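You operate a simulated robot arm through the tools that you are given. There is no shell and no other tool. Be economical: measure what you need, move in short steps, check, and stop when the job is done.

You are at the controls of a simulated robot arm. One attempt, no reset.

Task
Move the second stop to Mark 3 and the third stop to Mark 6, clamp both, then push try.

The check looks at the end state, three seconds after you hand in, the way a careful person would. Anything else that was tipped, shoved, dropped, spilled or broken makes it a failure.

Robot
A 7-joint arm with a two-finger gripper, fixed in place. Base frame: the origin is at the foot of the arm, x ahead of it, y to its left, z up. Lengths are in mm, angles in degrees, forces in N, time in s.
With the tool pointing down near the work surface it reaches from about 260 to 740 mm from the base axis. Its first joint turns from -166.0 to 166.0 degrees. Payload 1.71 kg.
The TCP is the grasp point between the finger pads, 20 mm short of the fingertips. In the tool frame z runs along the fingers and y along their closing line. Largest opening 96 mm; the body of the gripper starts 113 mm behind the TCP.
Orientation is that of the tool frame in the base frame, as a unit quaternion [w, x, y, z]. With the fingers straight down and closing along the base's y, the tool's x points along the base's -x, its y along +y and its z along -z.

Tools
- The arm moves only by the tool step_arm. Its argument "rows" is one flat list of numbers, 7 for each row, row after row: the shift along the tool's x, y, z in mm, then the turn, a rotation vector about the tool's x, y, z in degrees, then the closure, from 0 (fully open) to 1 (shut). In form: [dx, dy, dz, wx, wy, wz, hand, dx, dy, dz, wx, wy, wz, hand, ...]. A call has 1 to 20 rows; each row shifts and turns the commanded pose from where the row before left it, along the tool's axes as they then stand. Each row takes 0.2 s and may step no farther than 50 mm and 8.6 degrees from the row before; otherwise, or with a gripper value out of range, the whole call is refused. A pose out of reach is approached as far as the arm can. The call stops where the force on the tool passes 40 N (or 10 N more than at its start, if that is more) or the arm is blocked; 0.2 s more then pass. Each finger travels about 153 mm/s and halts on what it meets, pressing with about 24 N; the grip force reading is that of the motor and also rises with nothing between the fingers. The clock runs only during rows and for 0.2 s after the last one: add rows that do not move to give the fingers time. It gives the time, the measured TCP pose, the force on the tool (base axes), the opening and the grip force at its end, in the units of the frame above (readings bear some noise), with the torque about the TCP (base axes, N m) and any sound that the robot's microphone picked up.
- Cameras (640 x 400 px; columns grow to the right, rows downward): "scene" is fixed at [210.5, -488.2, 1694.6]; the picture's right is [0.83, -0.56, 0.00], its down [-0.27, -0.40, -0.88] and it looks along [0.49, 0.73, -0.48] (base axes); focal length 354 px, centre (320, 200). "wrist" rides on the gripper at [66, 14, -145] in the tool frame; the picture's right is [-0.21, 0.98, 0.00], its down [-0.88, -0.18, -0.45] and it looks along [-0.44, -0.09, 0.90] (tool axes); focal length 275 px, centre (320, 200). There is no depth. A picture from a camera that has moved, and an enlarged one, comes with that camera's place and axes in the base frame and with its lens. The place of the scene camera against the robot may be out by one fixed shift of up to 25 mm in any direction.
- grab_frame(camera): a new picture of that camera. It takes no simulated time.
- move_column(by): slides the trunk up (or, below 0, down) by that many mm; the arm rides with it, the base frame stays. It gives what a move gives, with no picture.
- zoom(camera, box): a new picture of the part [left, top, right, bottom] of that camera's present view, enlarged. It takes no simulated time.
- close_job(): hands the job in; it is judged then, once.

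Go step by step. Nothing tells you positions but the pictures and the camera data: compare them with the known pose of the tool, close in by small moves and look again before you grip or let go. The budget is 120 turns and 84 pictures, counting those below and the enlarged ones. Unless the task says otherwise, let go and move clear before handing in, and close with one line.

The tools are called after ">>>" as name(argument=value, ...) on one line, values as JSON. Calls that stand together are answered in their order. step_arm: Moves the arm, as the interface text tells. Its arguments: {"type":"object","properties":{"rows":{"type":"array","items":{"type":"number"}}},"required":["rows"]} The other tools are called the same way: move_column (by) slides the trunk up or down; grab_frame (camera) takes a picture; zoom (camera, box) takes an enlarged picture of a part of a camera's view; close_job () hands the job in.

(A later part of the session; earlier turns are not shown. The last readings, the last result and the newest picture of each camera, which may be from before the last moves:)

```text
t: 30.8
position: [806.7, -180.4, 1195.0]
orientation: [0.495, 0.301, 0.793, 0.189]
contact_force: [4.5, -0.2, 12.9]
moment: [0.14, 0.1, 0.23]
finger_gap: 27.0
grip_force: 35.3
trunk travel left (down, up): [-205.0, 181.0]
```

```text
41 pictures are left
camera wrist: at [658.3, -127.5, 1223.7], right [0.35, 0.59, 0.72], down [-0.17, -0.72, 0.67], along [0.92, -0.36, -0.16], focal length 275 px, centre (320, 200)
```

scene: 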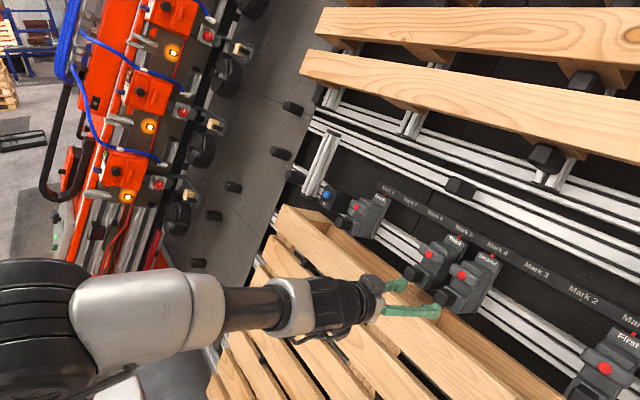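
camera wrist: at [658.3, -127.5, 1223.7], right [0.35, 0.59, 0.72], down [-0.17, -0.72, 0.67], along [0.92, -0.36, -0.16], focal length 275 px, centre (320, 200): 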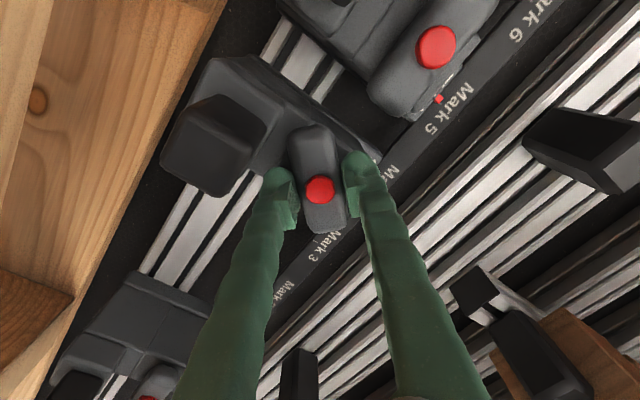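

It has turned about 48° with low torque. I'll continue to roughly 90°.

>>> step_arm(rows=[0, 0, 0, 0, 0, -6, 0.9, 0, 0, 0, 0, 0, -6, 0.9, 0, 0, 0, 0, 0, -6, 0.9, 0, 0, 0, 0, 0, -6, 0.9, 0, 0, 0, 0, 0, -6, 0.9, 0, 0, 0, 0, 0, -6, 0.9, 0, 0, 0, 0, 0, -4, 0.9])

>>> grab_frame(camera="wrist")

```text
t: 32.4
position: [806.7, -180.1, 1195.2]
orientation: [0.53, 0.012, 0.848, 0.006]
contact_force: [8.6, 3.0, 18.6]
moment: [-0.03, -0.65, 0.12]
finger_gap: 27.0
grip_force: 34.9
trunk travel left (down, up): [-205.0, 181.0]
```

```text
40 pictures are left
camera wrist: at [647.0, -165.4, 1200.9], right [0.1, 0.97, 0.21], down [-0.02, -0.21, 0.98], along [0.99, -0.11, 0.0], focal length 275 px, centre (320, 200)
```

wrist: 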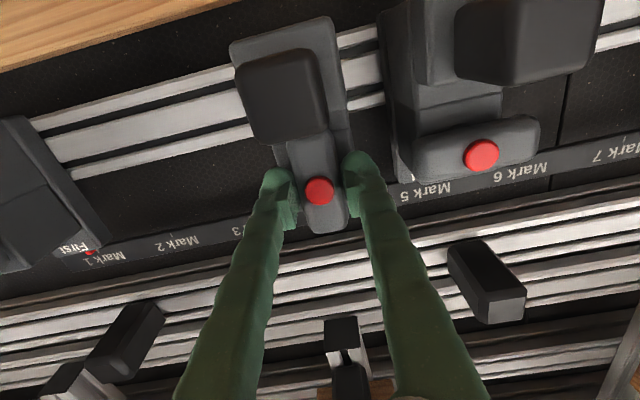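

The bar is now in line with the stop, turned 90°. I'll test sliding toward Mark 3.

>>> step_arm(rows=[0, 0, 0, 0, 0, -1.5, 0.9, 0, -3, 0, 0, 0, 0, 0.9, 0, -3, 0, 0, 0, 0, 0.9, 0, -4, 0, 0, 0, 0, 0.9])

>>> zoom(camera="scene", box=[400, 210, 560, 310])

```text
t: 33.4
position: [807.9, -191.3, 1194.3]
orientation: [0.53, 0.002, 0.848, -0.001]
contact_force: [6.3, 2.4, 20.8]
moment: [-0.02, -0.3, 0.19]
finger_gap: 27.4
grip_force: 35.3
trunk travel left (down, up): [-205.0, 181.0]
```

```text
4.00 times, centred on (480, 260) of scene
camera zoom: at [210.5, -488.2, 1694.6], right [0.83, -0.56, 0.0], down [-0.27, -0.4, -0.88], along [0.49, 0.73, -0.48], focal length 1414 px, centre (-320, -40)
```

zoom: 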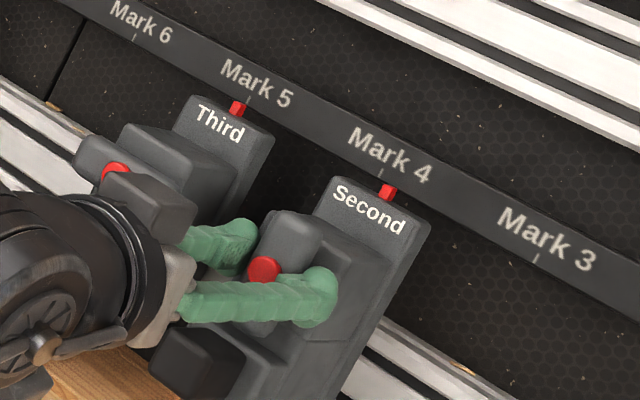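

It slides freely. I'll slide most of the way to Mark 3 and then check.

>>> step_arm(rows=[-2, -8, 0, 0, 0, 0, 0.9, 0, -8, 0, 0, 0, 0, 0.9, 0, -8, 0, 0, 0, 0, 0.9, 0, -8, 0, 0, 0, 0, 0.9, 0, -8, 0, 0, 0, 0, 0.9, 0, -8, 0, 0, 0, 0, 0.9, 0, -8, 0, 0, 0, 0, 0.9, 0, -8, 0, 0, 0, 0, 0.9, 0, -6, 0, 0, 0, 0, 0.9, 0, 0, 0, 0, 0, 0, 0.9])

>>> zoom(camera="scene", box=[460, 240, 580, 315])

>>> zoom(camera="wrist", box=[180, 140, 500, 340])

```text
t: 35.6
position: [805.8, -265.9, 1194.9]
orientation: [0.529, 0.004, 0.849, 0.0]
contact_force: [3.8, -7.2, 8.6]
moment: [-0.25, -0.17, -0.25]
finger_gap: 27.1
grip_force: 35.1
trunk travel left (down, up): [-205.0, 181.0]
```

```text
5.33 times, centred on (520, 278) of scene
camera zoom: at [210.5, -488.2, 1694.6], right [0.83, -0.56, 0.0], down [-0.27, -0.4, -0.88], along [0.49, 0.73, -0.48], focal length 1886 px, centre (-747, -213)
```

zoom: 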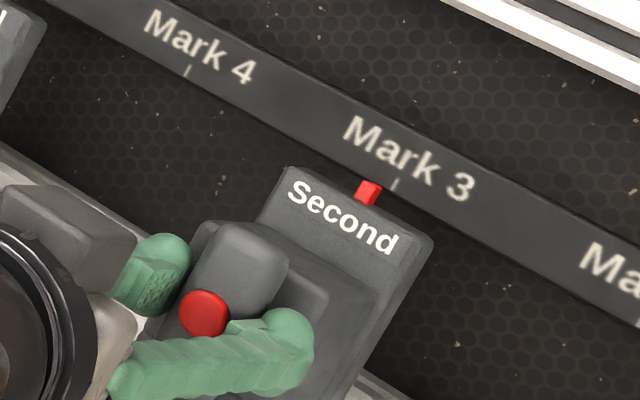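

```text
2.00 times, centred on (340, 240) of wrist
camera zoom: at [646.8, -251.2, 1200.6], right [0.1, 0.98, 0.19], down [-0.01, -0.19, 0.98], along [1.0, -0.1, 0.0], focal length 551 px, centre (280, 120)
```

zoom: 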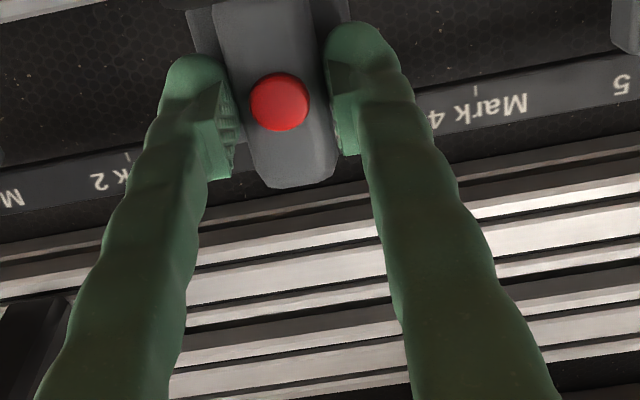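

About 4.5 mm remains after allowing for the pointer's parallax, which I judged from how it looked at Mark 4. I'll nudge and check.

>>> step_arm(rows=[0, -2.2, 0, 0, 0, 0, 0.9, 0, -2.2, 0, 0, 0, 0, 0.9, 0, 0, 0, 0, 0, 0, 0.9])

>>> zoom(camera="scene", box=[460, 240, 580, 315])

```text
t: 36.4
position: [806.8, -268.8, 1195.8]
orientation: [0.529, 0.004, 0.849, 0.0]
contact_force: [-5.4, -6.6, 8.5]
moment: [-0.13, 0.0, -0.08]
finger_gap: 27.1
grip_force: 34.9
trunk travel left (down, up): [-205.0, 181.0]
```

```text
5.33 times, centred on (520, 278) of scene
camera zoom: at [210.5, -488.2, 1694.6], right [0.83, -0.56, 0.0], down [-0.27, -0.4, -0.88], along [0.49, 0.73, -0.48], focal length 1886 px, centre (-747, -213)
```

zoom: 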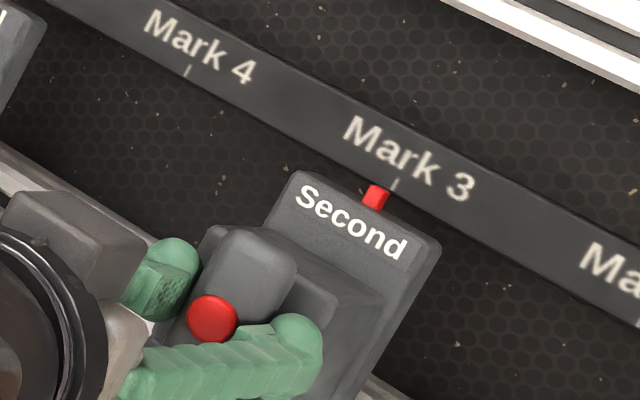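

Another millimetre or so. After that I'll turn the bar back to clamp, turning +90°.

>>> step_arm(rows=[0, -1.5, 0, 0, 0, 0, 0.9, 0, 0, 0, 0, 0, 0, 0.9])

>>> zoom(camera="scene", box=[490, 240, 562, 285])

>>> zoom(camera="scene", box=[420, 215, 492, 260])

```text
t: 37.0
position: [806.7, -267.9, 1194.6]
orientation: [0.529, 0.002, 0.848, 0.001]
contact_force: [-4.5, -2.7, 8.0]
moment: [-0.08, -0.01, 0.03]
finger_gap: 27.1
grip_force: 35.4
trunk travel left (down, up): [-205.0, 181.0]
```

```text
8.89 times, centred on (526, 262) of scene
camera zoom: at [210.5, -488.2, 1694.6], right [0.83, -0.56, 0.0], down [-0.27, -0.4, -0.88], along [0.49, 0.73, -0.48], focal length 3143 px, centre (-1511, -356)
```

zoom: 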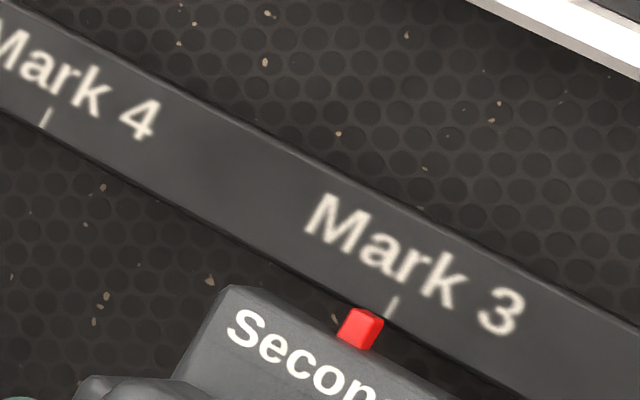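

```text
8.89 times, centred on (456, 238) of scene
camera zoom: at [210.5, -488.2, 1694.6], right [0.83, -0.56, 0.0], down [-0.27, -0.4, -0.88], along [0.49, 0.73, -0.48], focal length 3143 px, centre (-889, -133)
```

zoom: 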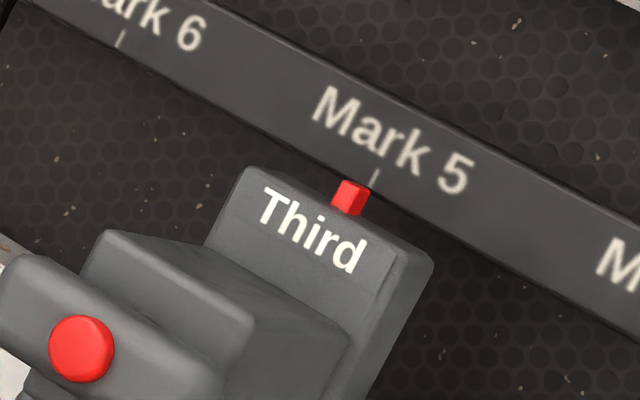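

By comparison with the stop at Mark 5, it's still about 0.9 mm short. I'll nudge it 1 mm, then turn the bar back to clamp.

>>> step_arm(rows=[0, -1, 0, 0, 0, 0, 0.9, 0, 0, 0, 0, 0, 6, 0.9, 0, 0, 0, 0, 0, 6, 0.9, 0, 0, 0, 0, 0, 6, 0.9, 0, 0, 0, 0, 0, 6, 0.9, 0, 0, 0, 0, 0, 6, 0.9, 0, 0, 0, 0, 0, 6, 0.9, 0, 0, 0, 0, 0, 6, 0.9, 0, 0, 0, 0, 0, 6, 0.9, 0, 0, 0, 0, 0, 6, 0.9, 0, 0, 0, 0, 0, 6, 0.9, 0, 0, 0, 0, 0, 6, 0.9, 0, 0, 0, 0, 0, 6, 0.9, 0, 0, 0, 0, 0, 6, 0.9, 0, 0, 0, 0, 0, 6, 0.9, 0, 0, 0, 0, 0, 6, 0.9, 0, 0, 0, 0, 0, 0, 0.9])

>>> grab_frame(camera="wrist")

>>> zoom(camera="scene", box=[490, 240, 562, 285])

```text
t: 40.6
position: [806.0, -269.2, 1193.3]
orientation: [0.373, 0.602, 0.599, 0.374]
contact_force: [-10.8, -6.4, -8.4]
moment: [-0.39, 0.2, -0.15]
finger_gap: 27.2
grip_force: 35.0
trunk travel left (down, up): [-205.0, 181.0]
```

```text
33 pictures are left
camera wrist: at [681.9, -205.1, 1271.7], right [0.43, -0.21, 0.88], down [-0.48, -0.87, 0.03], along [0.76, -0.44, -0.48], focal length 275 px, centre (320, 200)
```

wrist: 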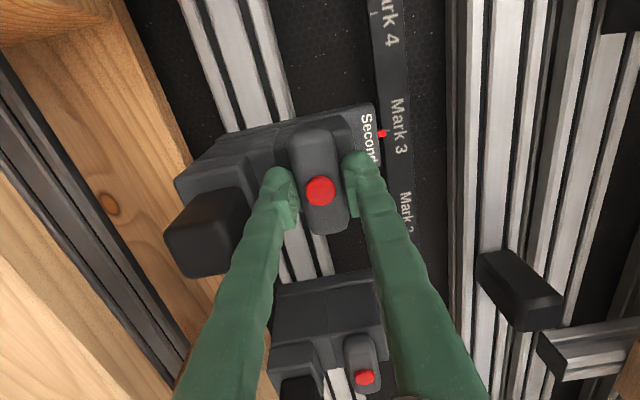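

```text
8.89 times, centred on (526, 262) of scene
camera zoom: at [210.5, -488.2, 1694.6], right [0.83, -0.56, 0.0], down [-0.27, -0.4, -0.88], along [0.49, 0.73, -0.48], focal length 3143 px, centre (-1511, -356)
```

zoom: 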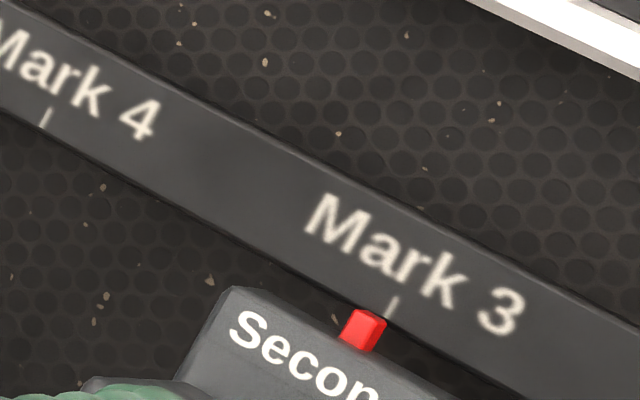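

Back to the original angle and aligned. I'll test that it holds with a small sideways push (tool x is base +y now).

>>> step_arm(rows=[0, 0, 0, 0, 0, 1.5, 0.9, 4, 0, 0, 0, 0, 0, 0.9, 0, 0, 0, 0, 0, 0, 0.9])

>>> step_arm(rows=[-4, 0, 0, 0, 0, 0, 0.9, 0, 0, 0, 0, 0, 0, 0.55, 0, 0, 0, 0, 0, 0, 0.55, 0, 0, -15, 0, 0, 0, 0.55, 0, 0, -25, 0, 0, 0, 0.55, 0, 0, -20, 0, 0, 0, 0.55, 0, 0, 0, 0, 0, 0, 0.55])

>>> grab_frame(camera="scene")

```text
t: 41.4
position: [805.6, -271.1, 1193.6]
orientation: [0.37, 0.611, 0.589, 0.378]
contact_force: [-11.7, -16.5, -10.8]
moment: [-0.63, 0.23, -0.34]
finger_gap: 27.1
grip_force: 35.0
trunk travel left (down, up): [-205.0, 181.0]
```

```text
t: 43.0
position: [753.3, -268.9, 1222.5]
orientation: [0.369, 0.61, 0.59, 0.378]
contact_force: [-0.1, 0.7, 0.8]
moment: [0.02, 0.01, 0.01]
finger_gap: 43.3
grip_force: 0.0
trunk travel left (down, up): [-205.0, 181.0]
```

```text
31 pictures are left
```

scene: 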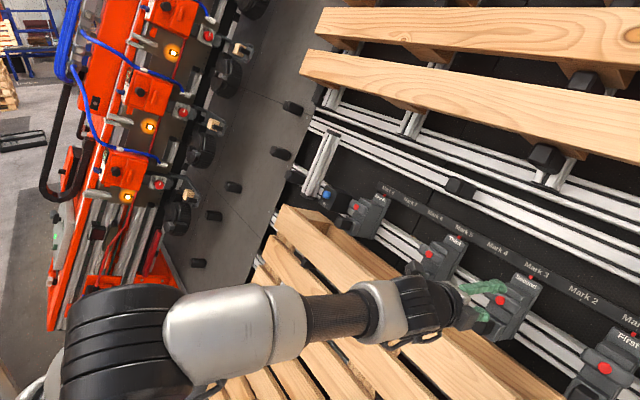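

It holds under about 16 N. I'll move back a bit more and go across to the third stop (about 178 mm in +y).

>>> step_arm(rows=[0, 0, -25, 0, 0, -1.5, 0.58, 20, 0, 0, 0, 0, 0, 0.58, 20, 0, 0, 0, 0, 0, 0.58, 20, 0, 0, 0, 0, 0, 0.58, 20, 0, 0, 0, 0, 0, 0.58, 20, 0, 0, 0, 0, 0, 0.58, 20, 0, 0, 0, 0, 0, 0.58, 20, 0, 0, 0, 0, 0, 0.58, 20, 0, 0, 0, 0, 0, 0.58, 18, 0, 0, 0, 0, 0, 0.58, 0, 0, 0, 0, 0, 0, 0.58])

>>> grab_frame(camera="wrist")

```text
t: 45.4
position: [734.2, -90.0, 1232.8]
orientation: [0.373, 0.602, 0.599, 0.374]
contact_force: [-0.5, -0.5, -0.2]
moment: [0.01, -0.01, -0.03]
finger_gap: 40.4
grip_force: 0.0
trunk travel left (down, up): [-205.0, 181.0]
```

```text
30 pictures are left
camera wrist: at [609.1, -24.4, 1309.9], right [0.43, -0.21, 0.88], down [-0.48, -0.87, 0.03], along [0.76, -0.44, -0.48], focal length 275 px, centre (320, 200)
```

wrist: 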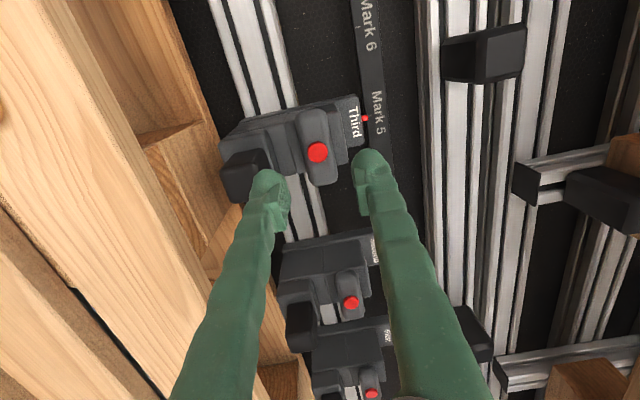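

The third stop's red cap is at about (810, -92, 1192). I'll approach and straddle the bar as before.

>>> step_arm(rows=[-2, -3, 20, 0, 0, 0, 0.58, 0, 0, 20, 0, 0, 0, 0.58, 0, 0, 20, 0, 0, 0, 0.58, 0, 0, 10, 0, 0, 0, 0.58, 0, 0, 5, 0, 0, 0, 0.58, 0, 0, 5, 0, 0, 0, 0.58, 0, 0, 0, 0, 0, 0, 0.58])

>>> zoom(camera="wrist", box=[180, 60, 440, 260])

```text
t: 47.0
position: [804.1, -92.9, 1199.2]
orientation: [0.374, 0.6, 0.6, 0.374]
contact_force: [0.6, 0.4, -0.6]
moment: [-0.01, 0.03, 0.03]
finger_gap: 40.4
grip_force: 0.0
trunk travel left (down, up): [-205.0, 181.0]
```

```text
2.00 times, centred on (310, 160) of wrist
camera zoom: at [679.9, -27.5, 1275.5], right [0.43, -0.21, 0.88], down [-0.48, -0.88, 0.03], along [0.76, -0.44, -0.48], focal length 551 px, centre (340, 280)
```

zoom: 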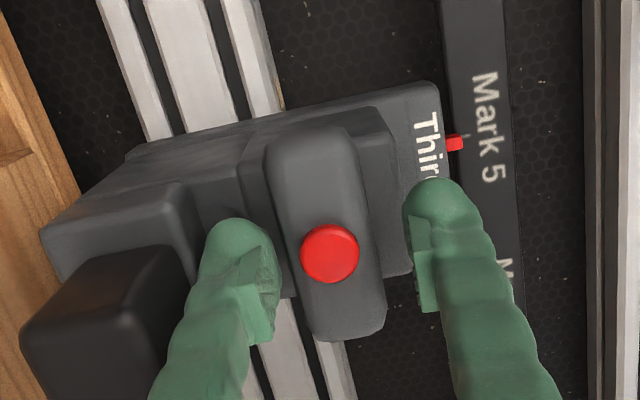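

The hand is about 4 mm upslope of the bar centre. I'll correct that, grip, and start the turn.

>>> step_arm(rows=[0, -4, 0, 0, 0, 0, 0.58, 0, 0, 0, 0, 0, 0, 0.7, 0, 0, 0, 0, 0, 0, 0.9, 0, 0, 0, 0, 0, 0, 0.9, 0, 0, 0, 0, 0, 0, 0.9])

>>> zoom(camera="wrist", box=[180, 60, 440, 260])

```text
t: 48.2
position: [802.8, -92.7, 1196.7]
orientation: [0.375, 0.601, 0.599, 0.374]
contact_force: [8.5, -1.6, 10.2]
moment: [-0.06, -0.13, -0.08]
finger_gap: 27.0
grip_force: 35.6
trunk travel left (down, up): [-205.0, 181.0]
```

```text
2.00 times, centred on (310, 160) of wrist
camera zoom: at [678.2, -28.4, 1272.6], right [0.43, -0.21, 0.88], down [-0.48, -0.87, 0.03], along [0.76, -0.44, -0.48], focal length 551 px, centre (340, 280)
```

zoom: 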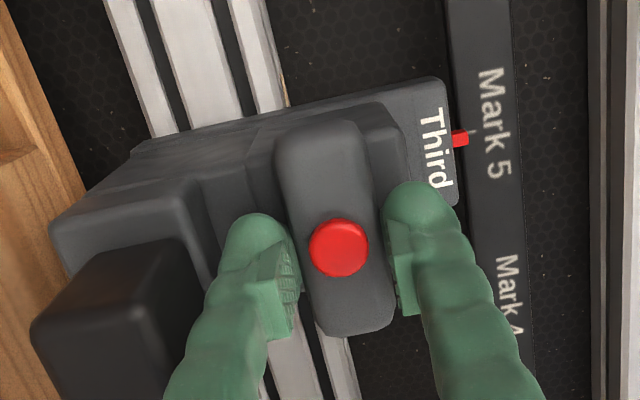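

The grip is about 3 mm off the pivot. I'll open, shift +3 mm in y, and regrip, then turn.

>>> step_arm(rows=[0, 0, 0, 0, 0, 0, 0.6, 3, -1, 0, 0, 0, 0, 0.6, 0, 0, 0, 0, 0, 0, 0.9, 0, 0, 0, 0, 0, 0, 0.9, 0, 0, 0, 0, 0, 0, 0.9, 0, 0, 0, 0, 0, -4, 0.9, 0, 0, 0, 0, 0, -4, 0.9, 0, 0, 0, 0, 0, -4, 0.9, 0, 0, 0, 0, 0, -6, 0.9, 0, 0, 0, 0, 0, -6, 0.9, 0, 0, 0, 0, 0, -6, 0.9])

>>> grab_frame(camera="wrist")

```text
t: 50.6
position: [803.0, -91.0, 1195.9]
orientation: [0.461, 0.425, 0.733, 0.263]
contact_force: [26.0, 1.2, 24.9]
moment: [0.2, -0.24, 0.2]
finger_gap: 27.1
grip_force: 35.5
trunk travel left (down, up): [-205.0, 181.0]
```

```text
27 pictures are left
camera wrist: at [662.9, -26.6, 1241.0], right [0.42, 0.31, 0.85], down [-0.28, -0.85, 0.45], along [0.86, -0.43, -0.27], focal length 275 px, centre (320, 200)
```

wrist: 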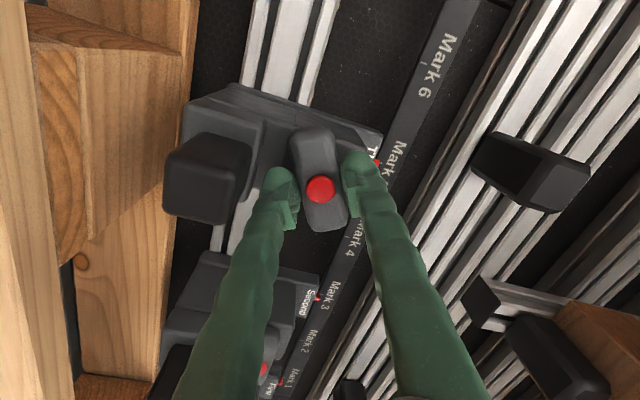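

The turn is working, but there's a side load upslope of about 36 N. I'll relieve it by shifting 5 mm upslope, then continue.

>>> step_arm(rows=[-1.2, 2.2, 0, 0, 0, 0, 0.9, -1.3, 2.1, 0, 0, 0, 0, 0.9, 0, 0, 0, 0, 0, -6, 0.9])

```text
t: 51.4
position: [800.9, -89.9, 1195.9]
orientation: [0.47, 0.387, 0.756, 0.24]
contact_force: [8.9, -1.8, 10.8]
moment: [0.29, 0.16, 0.46]
finger_gap: 27.2
grip_force: 35.1
trunk travel left (down, up): [-205.0, 181.0]
```

Side load is relieved. I'll complete the turn.

>>> step_arm(rows=[0, 0, 0, 0, 0, -6, 0.9, 0, 0, 0, 0, 0, -6, 0.9, 0, 0, 0, 0, 0, -6, 0.9, 0, 0, 0, 0, 0, -6, 0.9, 0, 0, 0, 0, 0, -6, 0.9, 0, 0, 0, 0, 0, -6, 0.9, 0, 0, 0, 0, 0, -6, 0.9, 0, 0, 0, 0, 0, -6, 0.9, 0, 0, 0, 0, 0, -6, 0.9, 0, 0, 0, 0, 0, 0, 0.9])

>>> grab_frame(camera="wrist")

```text
t: 53.6
position: [802.3, -90.0, 1195.8]
orientation: [0.527, 0.001, 0.85, 0.001]
contact_force: [-12.8, 1.1, -19.1]
moment: [-0.08, 0.36, 0.03]
finger_gap: 27.0
grip_force: 34.8
trunk travel left (down, up): [-205.0, 181.0]
```

```text
26 pictures are left
camera wrist: at [643.3, -76.5, 1202.7], right [0.09, 0.98, 0.19], down [-0.01, -0.19, 0.98], along [1.0, -0.09, -0.01], focal length 275 px, centre (320, 200)
```

wrist: 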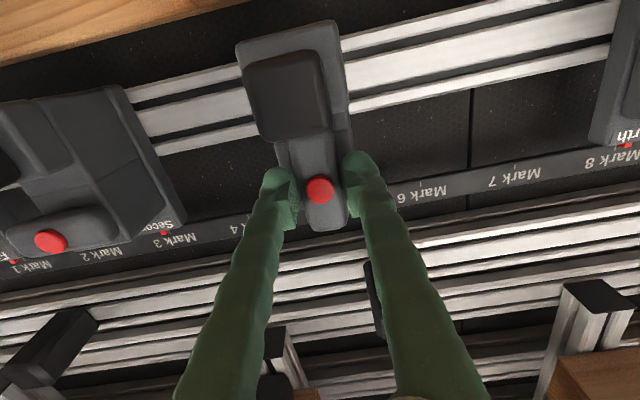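

The bar is turned. I'll relieve the slope load and slide +y by about 85 mm.

>>> step_arm(rows=[3, 3, 0, 0, 0, 0, 0.9, 0, 6, 0, 0, 0, 0, 0.9, 0, 8, 0, 0, 0, 0, 0.9, 0, 8, 0, 0, 0, 0, 0.9, 0, 8, 0, 0, 0, 0, 0.9, 0, 8, 0, 0, 0, 0, 0.9, 0, 8, 0, 0, 0, 0, 0.9, 0, 8, 0, 0, 0, 0, 0.9, 0, 8, 0, 0, 0, 0, 0.9, 0, 8, 0, 0, 0, 0, 0.9, 0, 8, 0, 0, 0, 0, 0.9, 0, 4, 0, 0, 0, 0, 0.9, 0, 0, 0, 0, 0, 0, 0.9])

>>> zoom(camera="scene", box=[400, 195, 472, 240])

```text
t: 56.4
position: [803.6, -1.2, 1196.4]
orientation: [0.528, 0.001, 0.849, 0.001]
contact_force: [7.4, 9.6, 16.4]
moment: [0.13, -0.08, 0.38]
finger_gap: 27.0
grip_force: 35.0
trunk travel left (down, up): [-205.0, 181.0]
```

```text
8.89 times, centred on (436, 218) of scene
camera zoom: at [210.5, -488.2, 1694.6], right [0.83, -0.56, 0.0], down [-0.27, -0.4, -0.88], along [0.49, 0.73, -0.48], focal length 3143 px, centre (-711, 44)
```

zoom: 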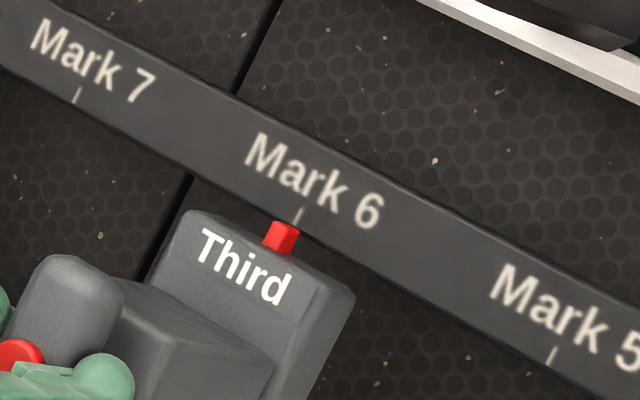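

By the picture it may have overshot a little. I'll check with a wrist view for an independent estimate.

>>> zoom(camera="wrist", box=[180, 120, 460, 280])

>>> zoom(camera="scene", box=[415, 205, 451, 228])

>>> zoom(camera="scene", box=[365, 180, 401, 203])

```text
2.29 times, centred on (320, 200) of wrist
camera zoom: at [642.9, 10.6, 1201.9], right [0.09, 0.98, 0.19], down [-0.01, -0.19, 0.98], along [1.0, -0.09, 0.0], focal length 629 px, centre (320, 200)
```

zoom: 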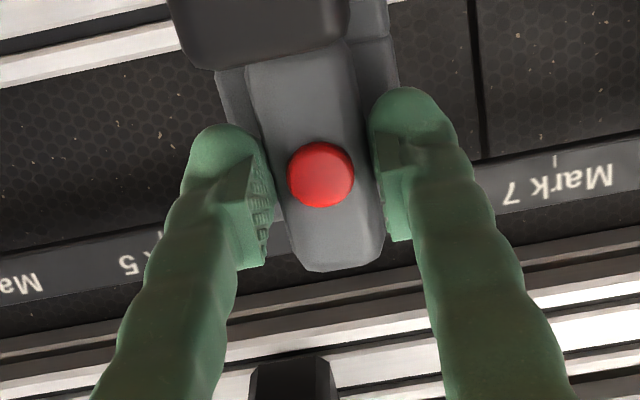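

```text
16.00 times, centred on (433, 216) of scene
camera zoom: at [210.5, -488.2, 1694.6], right [0.83, -0.56, 0.0], down [-0.27, -0.4, -0.88], along [0.49, 0.73, -0.48], focal length 5657 px, centre (-1488, -64)
```

zoom: 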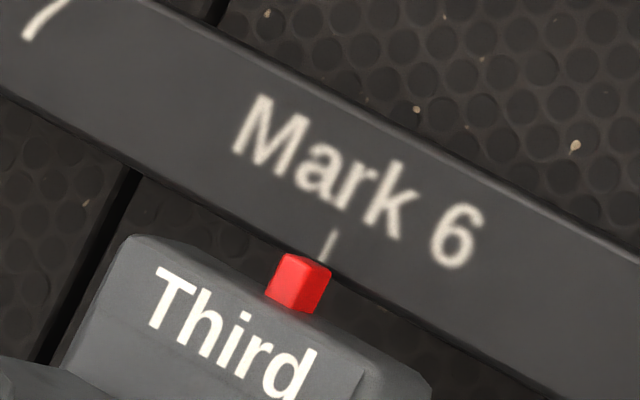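

```text
16.00 times, centred on (383, 192) of scene
camera zoom: at [210.5, -488.2, 1694.6], right [0.83, -0.56, 0.0], down [-0.27, -0.4, -0.88], along [0.49, 0.73, -0.48], focal length 5657 px, centre (-688, 336)
```

zoom: 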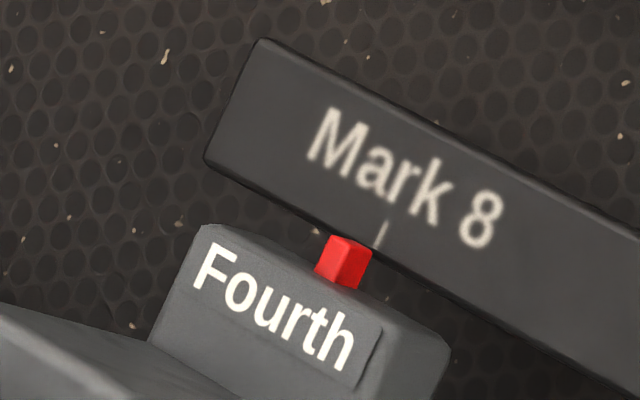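

Both views agree: it's about 2.5 mm short in +y. I'll nudge and recheck.

>>> step_arm(rows=[0, 1.3, 0, 0, 0, 0, 0.9, 0, 1.3, 0, 0, 0, 0, 0.9, 0, 0, 0, 0, 0, 0, 0.9, 0, 0, 0, 0, 0, 0, 0.9])

>>> zoom(camera="scene", box=[415, 205, 451, 228])

```text
t: 57.4
position: [803.1, -2.7, 1195.9]
orientation: [0.53, 0.002, 0.848, 0.0]
contact_force: [14.0, 5.2, 21.5]
moment: [-0.05, -0.4, 0.02]
finger_gap: 27.2
grip_force: 34.9
trunk travel left (down, up): [-205.0, 181.0]
```

```text
16.00 times, centred on (433, 216) of scene
camera zoom: at [210.5, -488.2, 1694.6], right [0.83, -0.56, 0.0], down [-0.27, -0.4, -0.88], along [0.49, 0.73, -0.48], focal length 5657 px, centre (-1488, -64)
```

zoom: 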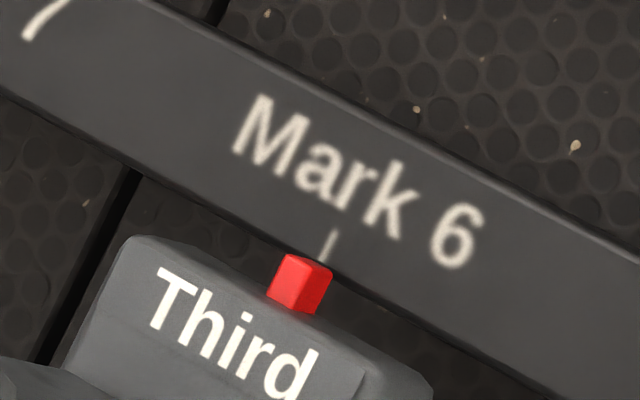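

Friction held it. I'll nudge a little more.

>>> step_arm(rows=[-2, 1.5, 0, 0, 0, 0, 0.9, 0, 1.5, 0, 0, 0, 0, 0.9, 0, 0, 0, 0, 0, 0, 0.9, 0, 0, 0, 0, 0, 0, 0.9])

>>> zoom(camera="scene", box=[415, 205, 451, 228])

```text
t: 58.4
position: [802.3, 0.1, 1195.3]
orientation: [0.53, 0.004, 0.848, 0.0]
contact_force: [12.2, -1.0, 17.5]
moment: [-0.09, -0.28, -0.04]
finger_gap: 26.9
grip_force: 35.1
trunk travel left (down, up): [-205.0, 181.0]
```

```text
16.00 times, centred on (433, 216) of scene
camera zoom: at [210.5, -488.2, 1694.6], right [0.83, -0.56, 0.0], down [-0.27, -0.4, -0.88], along [0.49, 0.73, -0.48], focal length 5657 px, centre (-1488, -64)
```

zoom: 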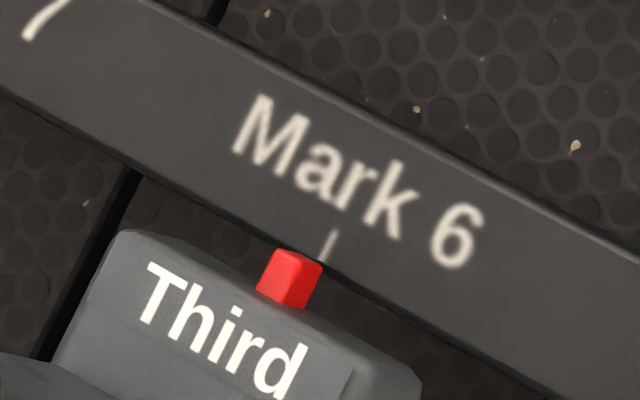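

About 0.8 mm more. I'll nudge it, then turn the bar back to clamp.

>>> step_arm(rows=[-2.5, 1, 0, 0, 0, 0, 0.9, 0, 0, 0, 0, 0, 0, 0.9, 0, 0, 0, 0, 0, 6, 0.9, 0, 0, 0, 0, 0, 6, 0.9, 0, 0, 0, 0, 0, 6, 0.9, 0, 0, 0, 0, 0, 6, 0.9, 0, 0, 0, 0, 0, 6, 0.9, 0, 0, 0, 0, 0, 6, 0.9, 0, 0, 0, 0, 0, 6, 0.9, 0, 0, 0, 0, 0, 6, 0.9])

>>> zoom(camera="scene", box=[415, 205, 451, 228])

```text
t: 60.6
position: [801.2, 1.0, 1195.9]
orientation: [0.482, 0.349, 0.774, 0.215]
contact_force: [-8.4, -1.9, -10.6]
moment: [-0.16, -0.03, -0.24]
finger_gap: 27.3
grip_force: 34.9
trunk travel left (down, up): [-205.0, 181.0]
```

```text
16.00 times, centred on (433, 216) of scene
camera zoom: at [210.5, -488.2, 1694.6], right [0.83, -0.56, 0.0], down [-0.27, -0.4, -0.88], along [0.49, 0.73, -0.48], focal length 5657 px, centre (-1488, -64)
```

zoom: 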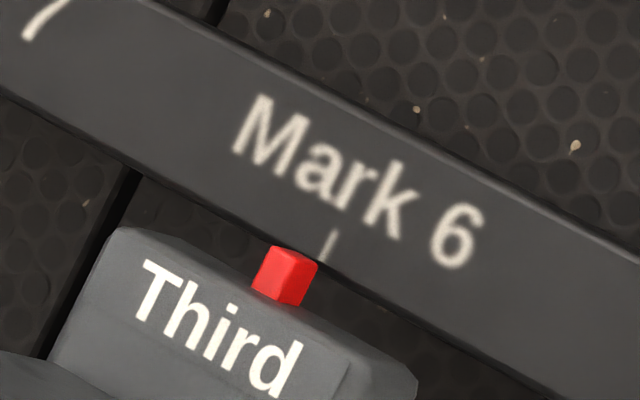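

Position matches the expected look for an aligned stop. I'll finish the clamp turn and test it.

>>> step_arm(rows=[0, 0, 0, 0, 0, 6, 0.9, 0, 0, 0, 0, 0, 6, 0.9, 0, 0, 0, 0, 0, 6, 0.9, 0, 0, 0, 0, 0, 6, 0.9, 0, 0, 0, 0, 0, 6, 0.9, 0, 0, 0, 0, 0, 6, 0.9, 0, 0, 0, 0, 0, 6, 0.9, 0, 0, 0, 0, 0, 1.5, 0.9, 0, 0, 0, 0, 0, 0, 0.9])

>>> step_arm(rows=[-4, 0, 0, 0, 0, 0, 0.9, 0, 0, 0, 0, 0, 0, 0.9])

>>> grab_frame(camera="wrist")

>>> zoom(camera="scene", box=[415, 205, 451, 228])

```text
t: 62.6
position: [802.5, 0.4, 1196.7]
orientation: [0.368, 0.611, 0.59, 0.379]
contact_force: [-18.3, -5.8, -23.7]
moment: [-0.55, 0.42, 0.03]
finger_gap: 27.3
grip_force: 35.3
trunk travel left (down, up): [-205.0, 181.0]
```

```text
t: 63.2
position: [802.6, -0.1, 1196.0]
orientation: [0.366, 0.609, 0.592, 0.38]
contact_force: [-17.8, 5.2, -26.3]
moment: [-0.12, 0.46, 0.4]
finger_gap: 27.0
grip_force: 35.6
trunk travel left (down, up): [-205.0, 181.0]
```

```text
18 pictures are left
camera wrist: at [678.9, 63.7, 1275.3], right [0.43, -0.24, 0.87], down [-0.49, -0.87, 0.01], along [0.76, -0.43, -0.49], focal length 275 px, centre (320, 200)
```

wrist: 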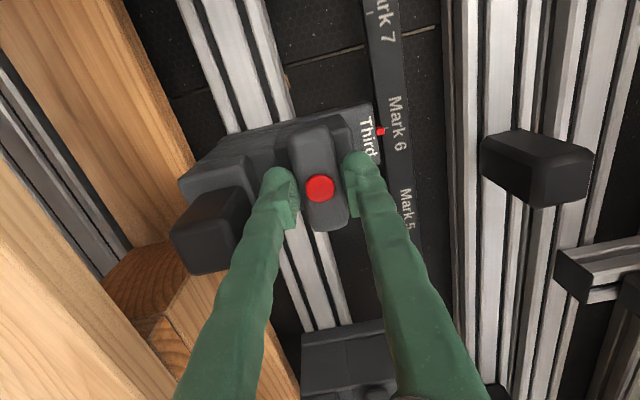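

```text
16.00 times, centred on (433, 216) of scene
camera zoom: at [210.5, -488.2, 1694.6], right [0.83, -0.56, 0.0], down [-0.27, -0.4, -0.88], along [0.49, 0.73, -0.48], focal length 5657 px, centre (-1488, -64)
```

zoom: 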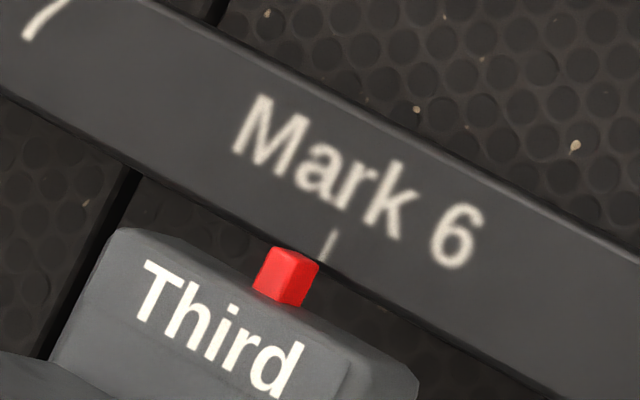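

It's clamped and in place. I'll release and back well off, then view the result.

>>> step_arm(rows=[2, -3, 0, 0, 0, 0, 0.9, 0, 0, 0, 0, 0, 0, 0.6, 0, 0, 0, 0, 0, 0, 0.58, 0, 0, -15, 0, 0, 0, 0.58, 0, 0, -25, 0, 0, -1.5, 0.58, 0, 0, -25, 0, 0, 0, 0.58, 0, 0, -25, 0, 0, 0, 1, 0, 0, 0, 0, 0, 0, 1, 0, 0, 0, 0, 0, 0, 1])

>>> grab_frame(camera="scene")

>>> grab_frame(camera="wrist")

```text
t: 65.2
position: [721.1, -1.9, 1235.2]
orientation: [0.372, 0.602, 0.599, 0.375]
contact_force: [0.9, -0.3, -0.8]
moment: [-0.01, -0.02, 0.05]
finger_gap: 0.0
grip_force: 23.8
trunk travel left (down, up): [-205.0, 181.0]
```

```text
16 pictures are left
```

scene: 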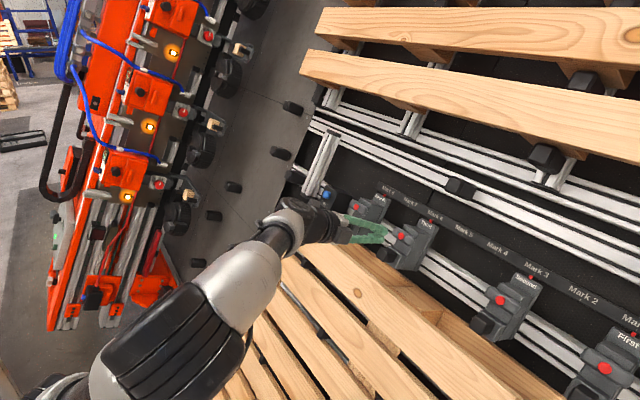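

```text
15 pictures are left
camera wrist: at [596.6, 63.2, 1312.1], right [0.43, -0.21, 0.88], down [-0.48, -0.87, 0.03], along [0.76, -0.44, -0.48], focal length 275 px, centre (320, 200)
```

wrist: 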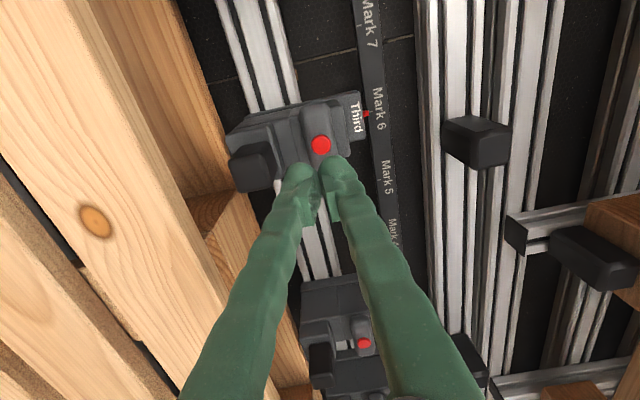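

Both stops stand on their marks with bars crosswise. I take the blue Try button to be near (814, 337, 1164) and will move sideways toward it with a safe stand-off.

>>> step_arm(rows=[20, 0, -5, 0, 0, 0, 1, 20, 0, -5, 0, 0, 0, 1, 20, 0, 0, 0, 0, 0, 1, 20, 0, 0, 0, 0, 0, 1, 20, 0, 0, 0, 0, 0, 1, 20, 0, 0, 0, 0, 0, 1, 20, 0, 0, 0, 0, 0, 1, 20, 0, 0, 0, 0, 0, 1, 20, 0, 0, 0, 0, 0, 1, 20, 0, 0, 0, 0, 0, 1, 20, 0, 0, 0, 0, 0, 1, 20, 0, 0, 0, 0, 0, 1, 20, 0, 0, 0, 0, 0, 1, 20, 0, 0, 0, 0, 0, 1, 20, 0, 0, 0, 0, 0, 1, 20, 0, 0, 0, 0, 0, 1, 0, 0, 0, 0, 0, 0, 1])

>>> grab_frame(camera="wrist")

```text
t: 68.8
position: [713.0, 258.9, 1240.4]
orientation: [0.373, 0.601, 0.598, 0.375]
contact_force: [0.5, 0.1, -0.5]
moment: [0.0, 0.0, 0.0]
finger_gap: 0.2
grip_force: 23.9
out of reach, approached as far as the arm can: row 14, 15, 16
trunk travel left (down, up): [-205.0, 181.0]
```

```text
14 pictures are left
camera wrist: at [588.8, 323.7, 1318.2], right [0.43, -0.21, 0.88], down [-0.48, -0.88, 0.03], along [0.76, -0.43, -0.48], focal length 275 px, centre (320, 200)
```

wrist: 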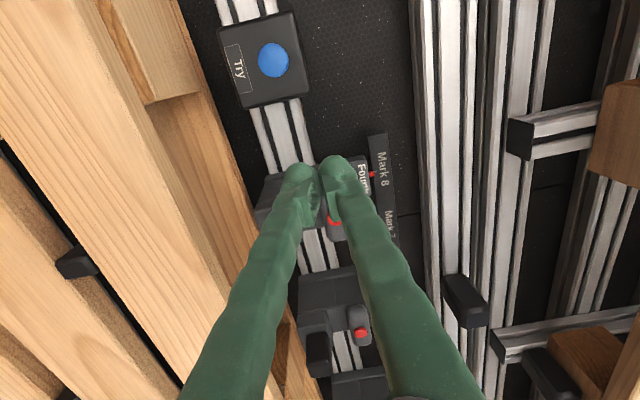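

The Try button is confirmed at (814, 337, 1162), but this wrist orientation runs out of range there. I'll turn the hand back by 90° and yaw it outward toward the button.

>>> step_arm(rows=[0, 0, 0, 0, 0, -8.5, 1, 0, 0, 0, 0, 0, -8.5, 1, 0, 0, 0, 0, 0, -8.5, 1, 0, 0, 0, 0, 0, -8.5, 1, 0, 0, 0, 0, 0, -8.5, 1, 0, 0, 0, 0, 0, -8.5, 1, 0, 0, 0, 0, 0, -8.5, 1, 0, 0, 0, 0, 0, -8.5, 1, 0, 0, 0, 0, 0, -8.5, 1, 0, 0, 0, 0, 0, -8.5, 1, 0, 0, 0, 0, 0, -5, 1, 0, 10, 0, 0, 0, 0, 1, 0, 10, 0, 0, 0, 0, 1, 0, 10, 0, 0, 0, 0, 1, 0, 0, 0, 0, 0, 0, 1])

```text
t: 72.0
position: [713.0, 258.7, 1239.5]
orientation: [0.529, 0.003, 0.849, 0.001]
contact_force: [-0.6, 0.8, 0.8]
moment: [-0.01, 0.0, -0.02]
finger_gap: 0.1
grip_force: 23.8
out of reach, approached as far as the arm can: row 12, 13, 14
trunk travel left (down, up): [-205.0, 181.0]
```

Still limited. I'll try yawing the hand outward 21°, which shortens the needed wrist reach, then go sideways again.

>>> step_arm(rows=[0, 0, 0, -6.3, 0, -3.1, 1, 0, 0, 0, -6.3, 0, -3.1, 1, 0, 0, 0, -6.3, 0, -3.1, 1, 0, 10, 0, 0, 0, 0, 1, 0, 10, 0, 0, 0, 0, 1, 0, 10, 0, 0, 0, 0, 1, 0, 0, 0, 0, 0, 0, 1])

```text
t: 73.6
position: [701.5, 286.7, 1241.4]
orientation: [0.521, -0.154, 0.834, 0.098]
contact_force: [1.0, 0.0, -0.5]
moment: [0.01, 0.0, -0.03]
finger_gap: 0.0
grip_force: 23.5
trunk travel left (down, up): [-205.0, 181.0]
```

That worked. I'll move toward the stand-off in front of the Try button.

>>> step_arm(rows=[5.7, 2, 10, 0, 0, 0, 1, 5.7, 2, 15, 0, 0, 0, 1, 5.6, 2.2, 20, 0, 0, 0, 1, 0, 0, 20, 0, 0, 0, 1, 0, 0, 15, 0, 0, 0, 1, 0, 0, 0, 0, 0, 0, 1])

>>> grab_frame(camera="wrist")

```text
t: 75.0
position: [756.8, 316.1, 1191.3]
orientation: [0.521, -0.153, 0.834, 0.097]
contact_force: [-0.2, -0.1, -0.6]
moment: [-0.01, 0.0, -0.01]
finger_gap: 0.0
grip_force: 24.2
trunk travel left (down, up): [-205.0, 181.0]
```

```text
13 pictures are left
camera wrist: at [602.8, 270.9, 1196.4], right [-0.26, 0.95, 0.19], down [0.05, -0.18, 0.98], along [0.96, 0.27, 0.0], focal length 275 px, centre (320, 200)
```

wrist: 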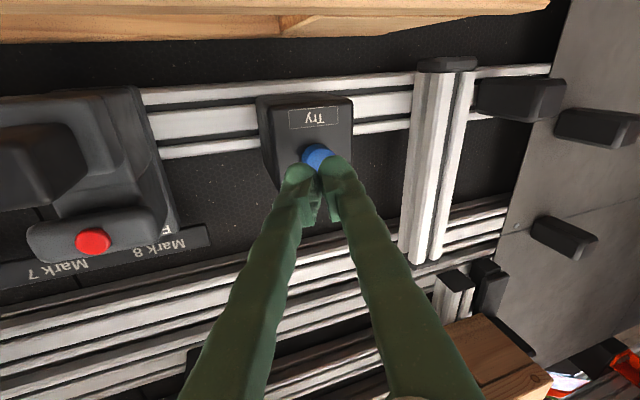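

The button is on-axis, with the tip about 47 mm away. I'll advance and press gently.

>>> step_arm(rows=[0.4, -3, 15, 0, 0, 0, 1, 0, 0, 15, 0, 0, 0, 1, 0, 0, 10, 0, 0, 0, 1, 0, 0, 4, 0, 0, 0, 1, 0, 0, 2, 0, 0, 0, 1, 0, 0, 2, 0, 0, 0, 1, 0, 0, 2, 0, 0, 0, 1])

>>> zoom(camera="wrist", box=[240, 80, 400, 180])

```text
t: 76.6
position: [768.8, 314.5, 1184.6]
orientation: [0.521, -0.153, 0.834, 0.098]
contact_force: [0.7, 0.5, -0.2]
moment: [-0.03, 0.02, 0.0]
finger_gap: 0.0
grip_force: 24.1
out of reach, approached as far as the arm can: row 1, 2, 3, 4, 6
trunk travel left (down, up): [-205.0, 181.0]
```

```text
4.00 times, centred on (320, 130) of wrist
camera zoom: at [614.8, 269.5, 1189.9], right [-0.26, 0.95, 0.19], down [0.05, -0.18, 0.98], along [0.96, 0.27, 0.0], focal length 1101 px, centre (320, 480)
```

zoom: 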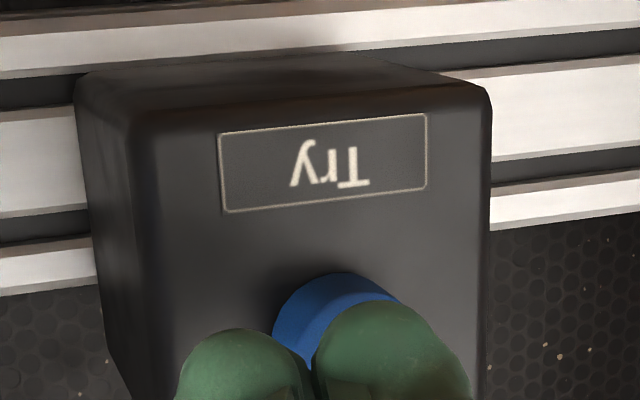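

The arm runs out of reach about 30 mm short. I'll look at the arm's configuration to choose between raising and lowering the trunk.

>>> grab_frame(camera="scene")

```text
11 pictures are left
```

scene: 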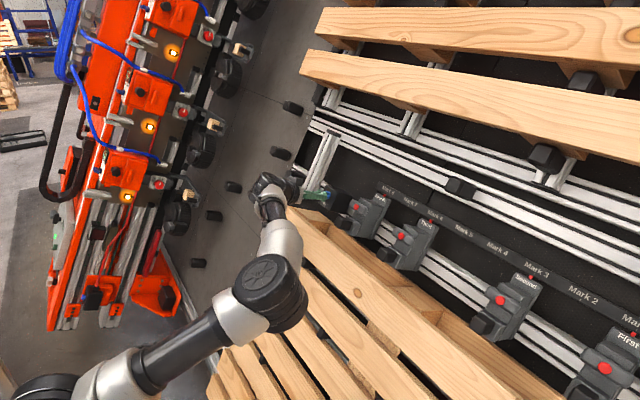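

The elbow isn't stretched, so this is a wrist limit. Yawing further outward should help, so I'll retreat slightly and yaw another 21°.

>>> step_arm(rows=[0, 0, -20, 0, 0, 0, 1, 0, 0, 0, -6.3, 0, -3.1, 1, 0, 0, 0, -6.3, 0, -3.1, 1, 0, 0, 0, -6.3, 0, -3.1, 1, 0, 0, 0, 0, 0, 0, 1])

```text
t: 77.8
position: [751.6, 309.7, 1193.5]
orientation: [0.494, -0.304, 0.791, 0.192]
contact_force: [0.0, 1.3, 0.3]
moment: [0.02, 0.03, -0.01]
finger_gap: 0.0
grip_force: 23.6
trunk travel left (down, up): [-205.0, 181.0]
```

I'll line up along the new approach axis and advance.

>>> step_arm(rows=[0.8, -9.5, 0, 0, 0, 0, 1, 0.9, -9.5, 5, 0, 0, 0, 1, 0, 0, 6, 0, 0, 0, 1, 0, 0, 12, 0, 0, 0, 1, 0, 0, 12, 0, 0, 0, 1, 0, 0, 0, 0, 0, 0, 1])

>>> zoom(camera="wrist", box=[220, 60, 420, 185])

```text
t: 79.2
position: [789.9, 314.3, 1174.4]
orientation: [0.494, -0.304, 0.792, 0.191]
contact_force: [-1.0, -1.6, 1.7]
moment: [0.0, -0.03, -0.03]
finger_gap: 0.1
grip_force: 24.4
trunk travel left (down, up): [-205.0, 181.0]
```

```text
3.20 times, centred on (320, 122) of wrist
camera zoom: at [661.7, 217.4, 1180.3], right [-0.59, 0.79, 0.19], down [0.11, -0.15, 0.98], along [0.8, 0.6, 0.0], focal length 881 px, centre (320, 448)
```

zoom: 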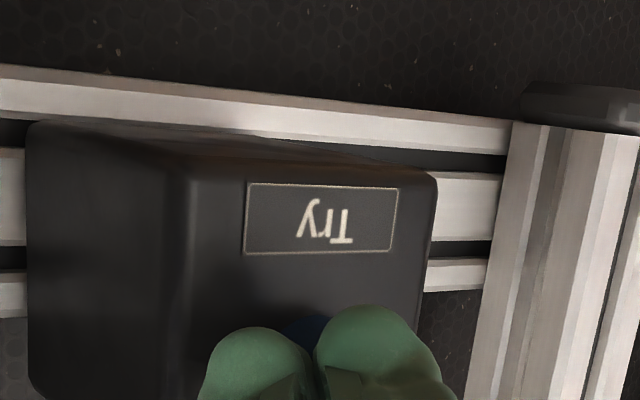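

Reach is fine now, with the tip about 14 mm from the button. I'll press in small steps.

>>> step_arm(rows=[0, 0, 4, 0, 0, 0, 1, 0, 0, 4, 0, 0, 0, 1, 0, 0, 3, 0, 0, 0, 1, 0, 0, 2, 0, 0, 0, 1, 0, 0, 2, 0, 0, 0, 1, 0, 0, 2, 0, 0, 0, 1])

>>> zoom(camera="wrist", box=[220, 60, 420, 185])

```text
t: 80.6
position: [793.1, 323.2, 1174.3]
orientation: [0.498, -0.302, 0.79, 0.19]
contact_force: [-20.3, -12.6, 8.5]
moment: [-0.31, 0.13, -0.07]
finger_gap: 0.2
grip_force: 24.0
trunk travel left (down, up): [-205.0, 181.0]
```

```text
3.20 times, centred on (320, 122) of wrist
camera zoom: at [664.9, 226.2, 1179.0], right [-0.59, 0.79, 0.19], down [0.11, -0.15, 0.98], along [0.8, 0.6, 0.01], focal length 881 px, centre (320, 448)
```

zoom: 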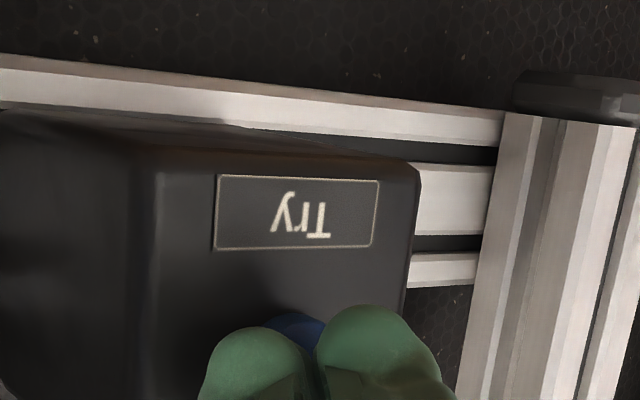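

The tip touched at 25 N but slid sideways. I'll back off slightly, recentre, and press along the panel normal instead.

>>> step_arm(rows=[0, 0, -8, 0, 0, 0, 1, 3.7, -2.5, -2, 0, 0, 0, 1, 0, 0, 0, 0, 0, 0, 1])

>>> zoom(camera="wrist", box=[220, 60, 420, 185])

```text
t: 81.4
position: [795.1, 309.3, 1166.6]
orientation: [0.492, -0.301, 0.795, 0.188]
contact_force: [-12.8, -2.5, 3.2]
moment: [-0.07, 0.1, -0.07]
finger_gap: 0.0
grip_force: 24.2
trunk travel left (down, up): [-205.0, 181.0]
```

```text
3.20 times, centred on (320, 122) of wrist
camera zoom: at [667.1, 213.1, 1173.0], right [-0.58, 0.79, 0.19], down [0.12, -0.15, 0.98], along [0.81, 0.59, -0.01], focal length 881 px, centre (320, 448)
```

zoom: 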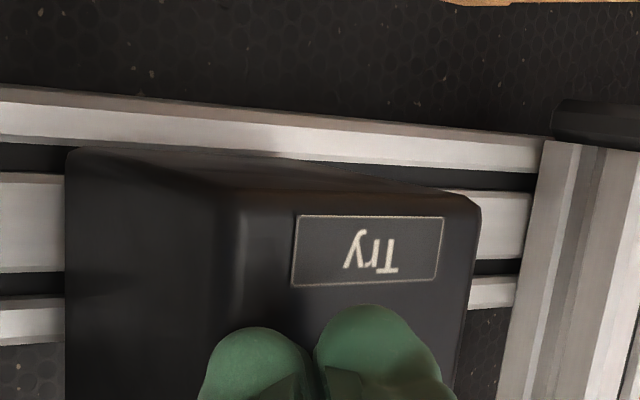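

I've ended up too far to the -y side, touching the box face. I'll back straight off the panel, shift +y to centre on the button, and look.

>>> step_arm(rows=[-0.8, 6.1, -7.9, 0, 0, 0, 1, -0.9, 6.1, -7.8, 0, 0, 0, 1, -7.9, 9.3, 8, 0, 0, 0, 1, 0, 0, 0, 0, 0, 0, 1])

>>> zoom(camera="wrist", box=[220, 60, 420, 185])

```text
t: 82.4
position: [777.1, 330.1, 1183.0]
orientation: [0.494, -0.303, 0.792, 0.191]
contact_force: [-0.4, -0.5, 0.2]
moment: [-0.01, 0.0, 0.02]
finger_gap: 0.1
grip_force: 23.8
trunk travel left (down, up): [-205.0, 181.0]
```

```text
3.20 times, centred on (320, 122) of wrist
camera zoom: at [649.2, 232.6, 1187.5], right [-0.59, 0.79, 0.19], down [0.11, -0.15, 0.98], along [0.8, 0.6, 0.0], focal length 881 px, centre (320, 448)
```

zoom: 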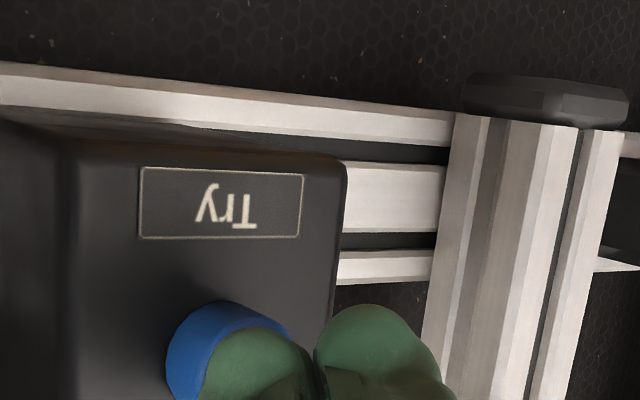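

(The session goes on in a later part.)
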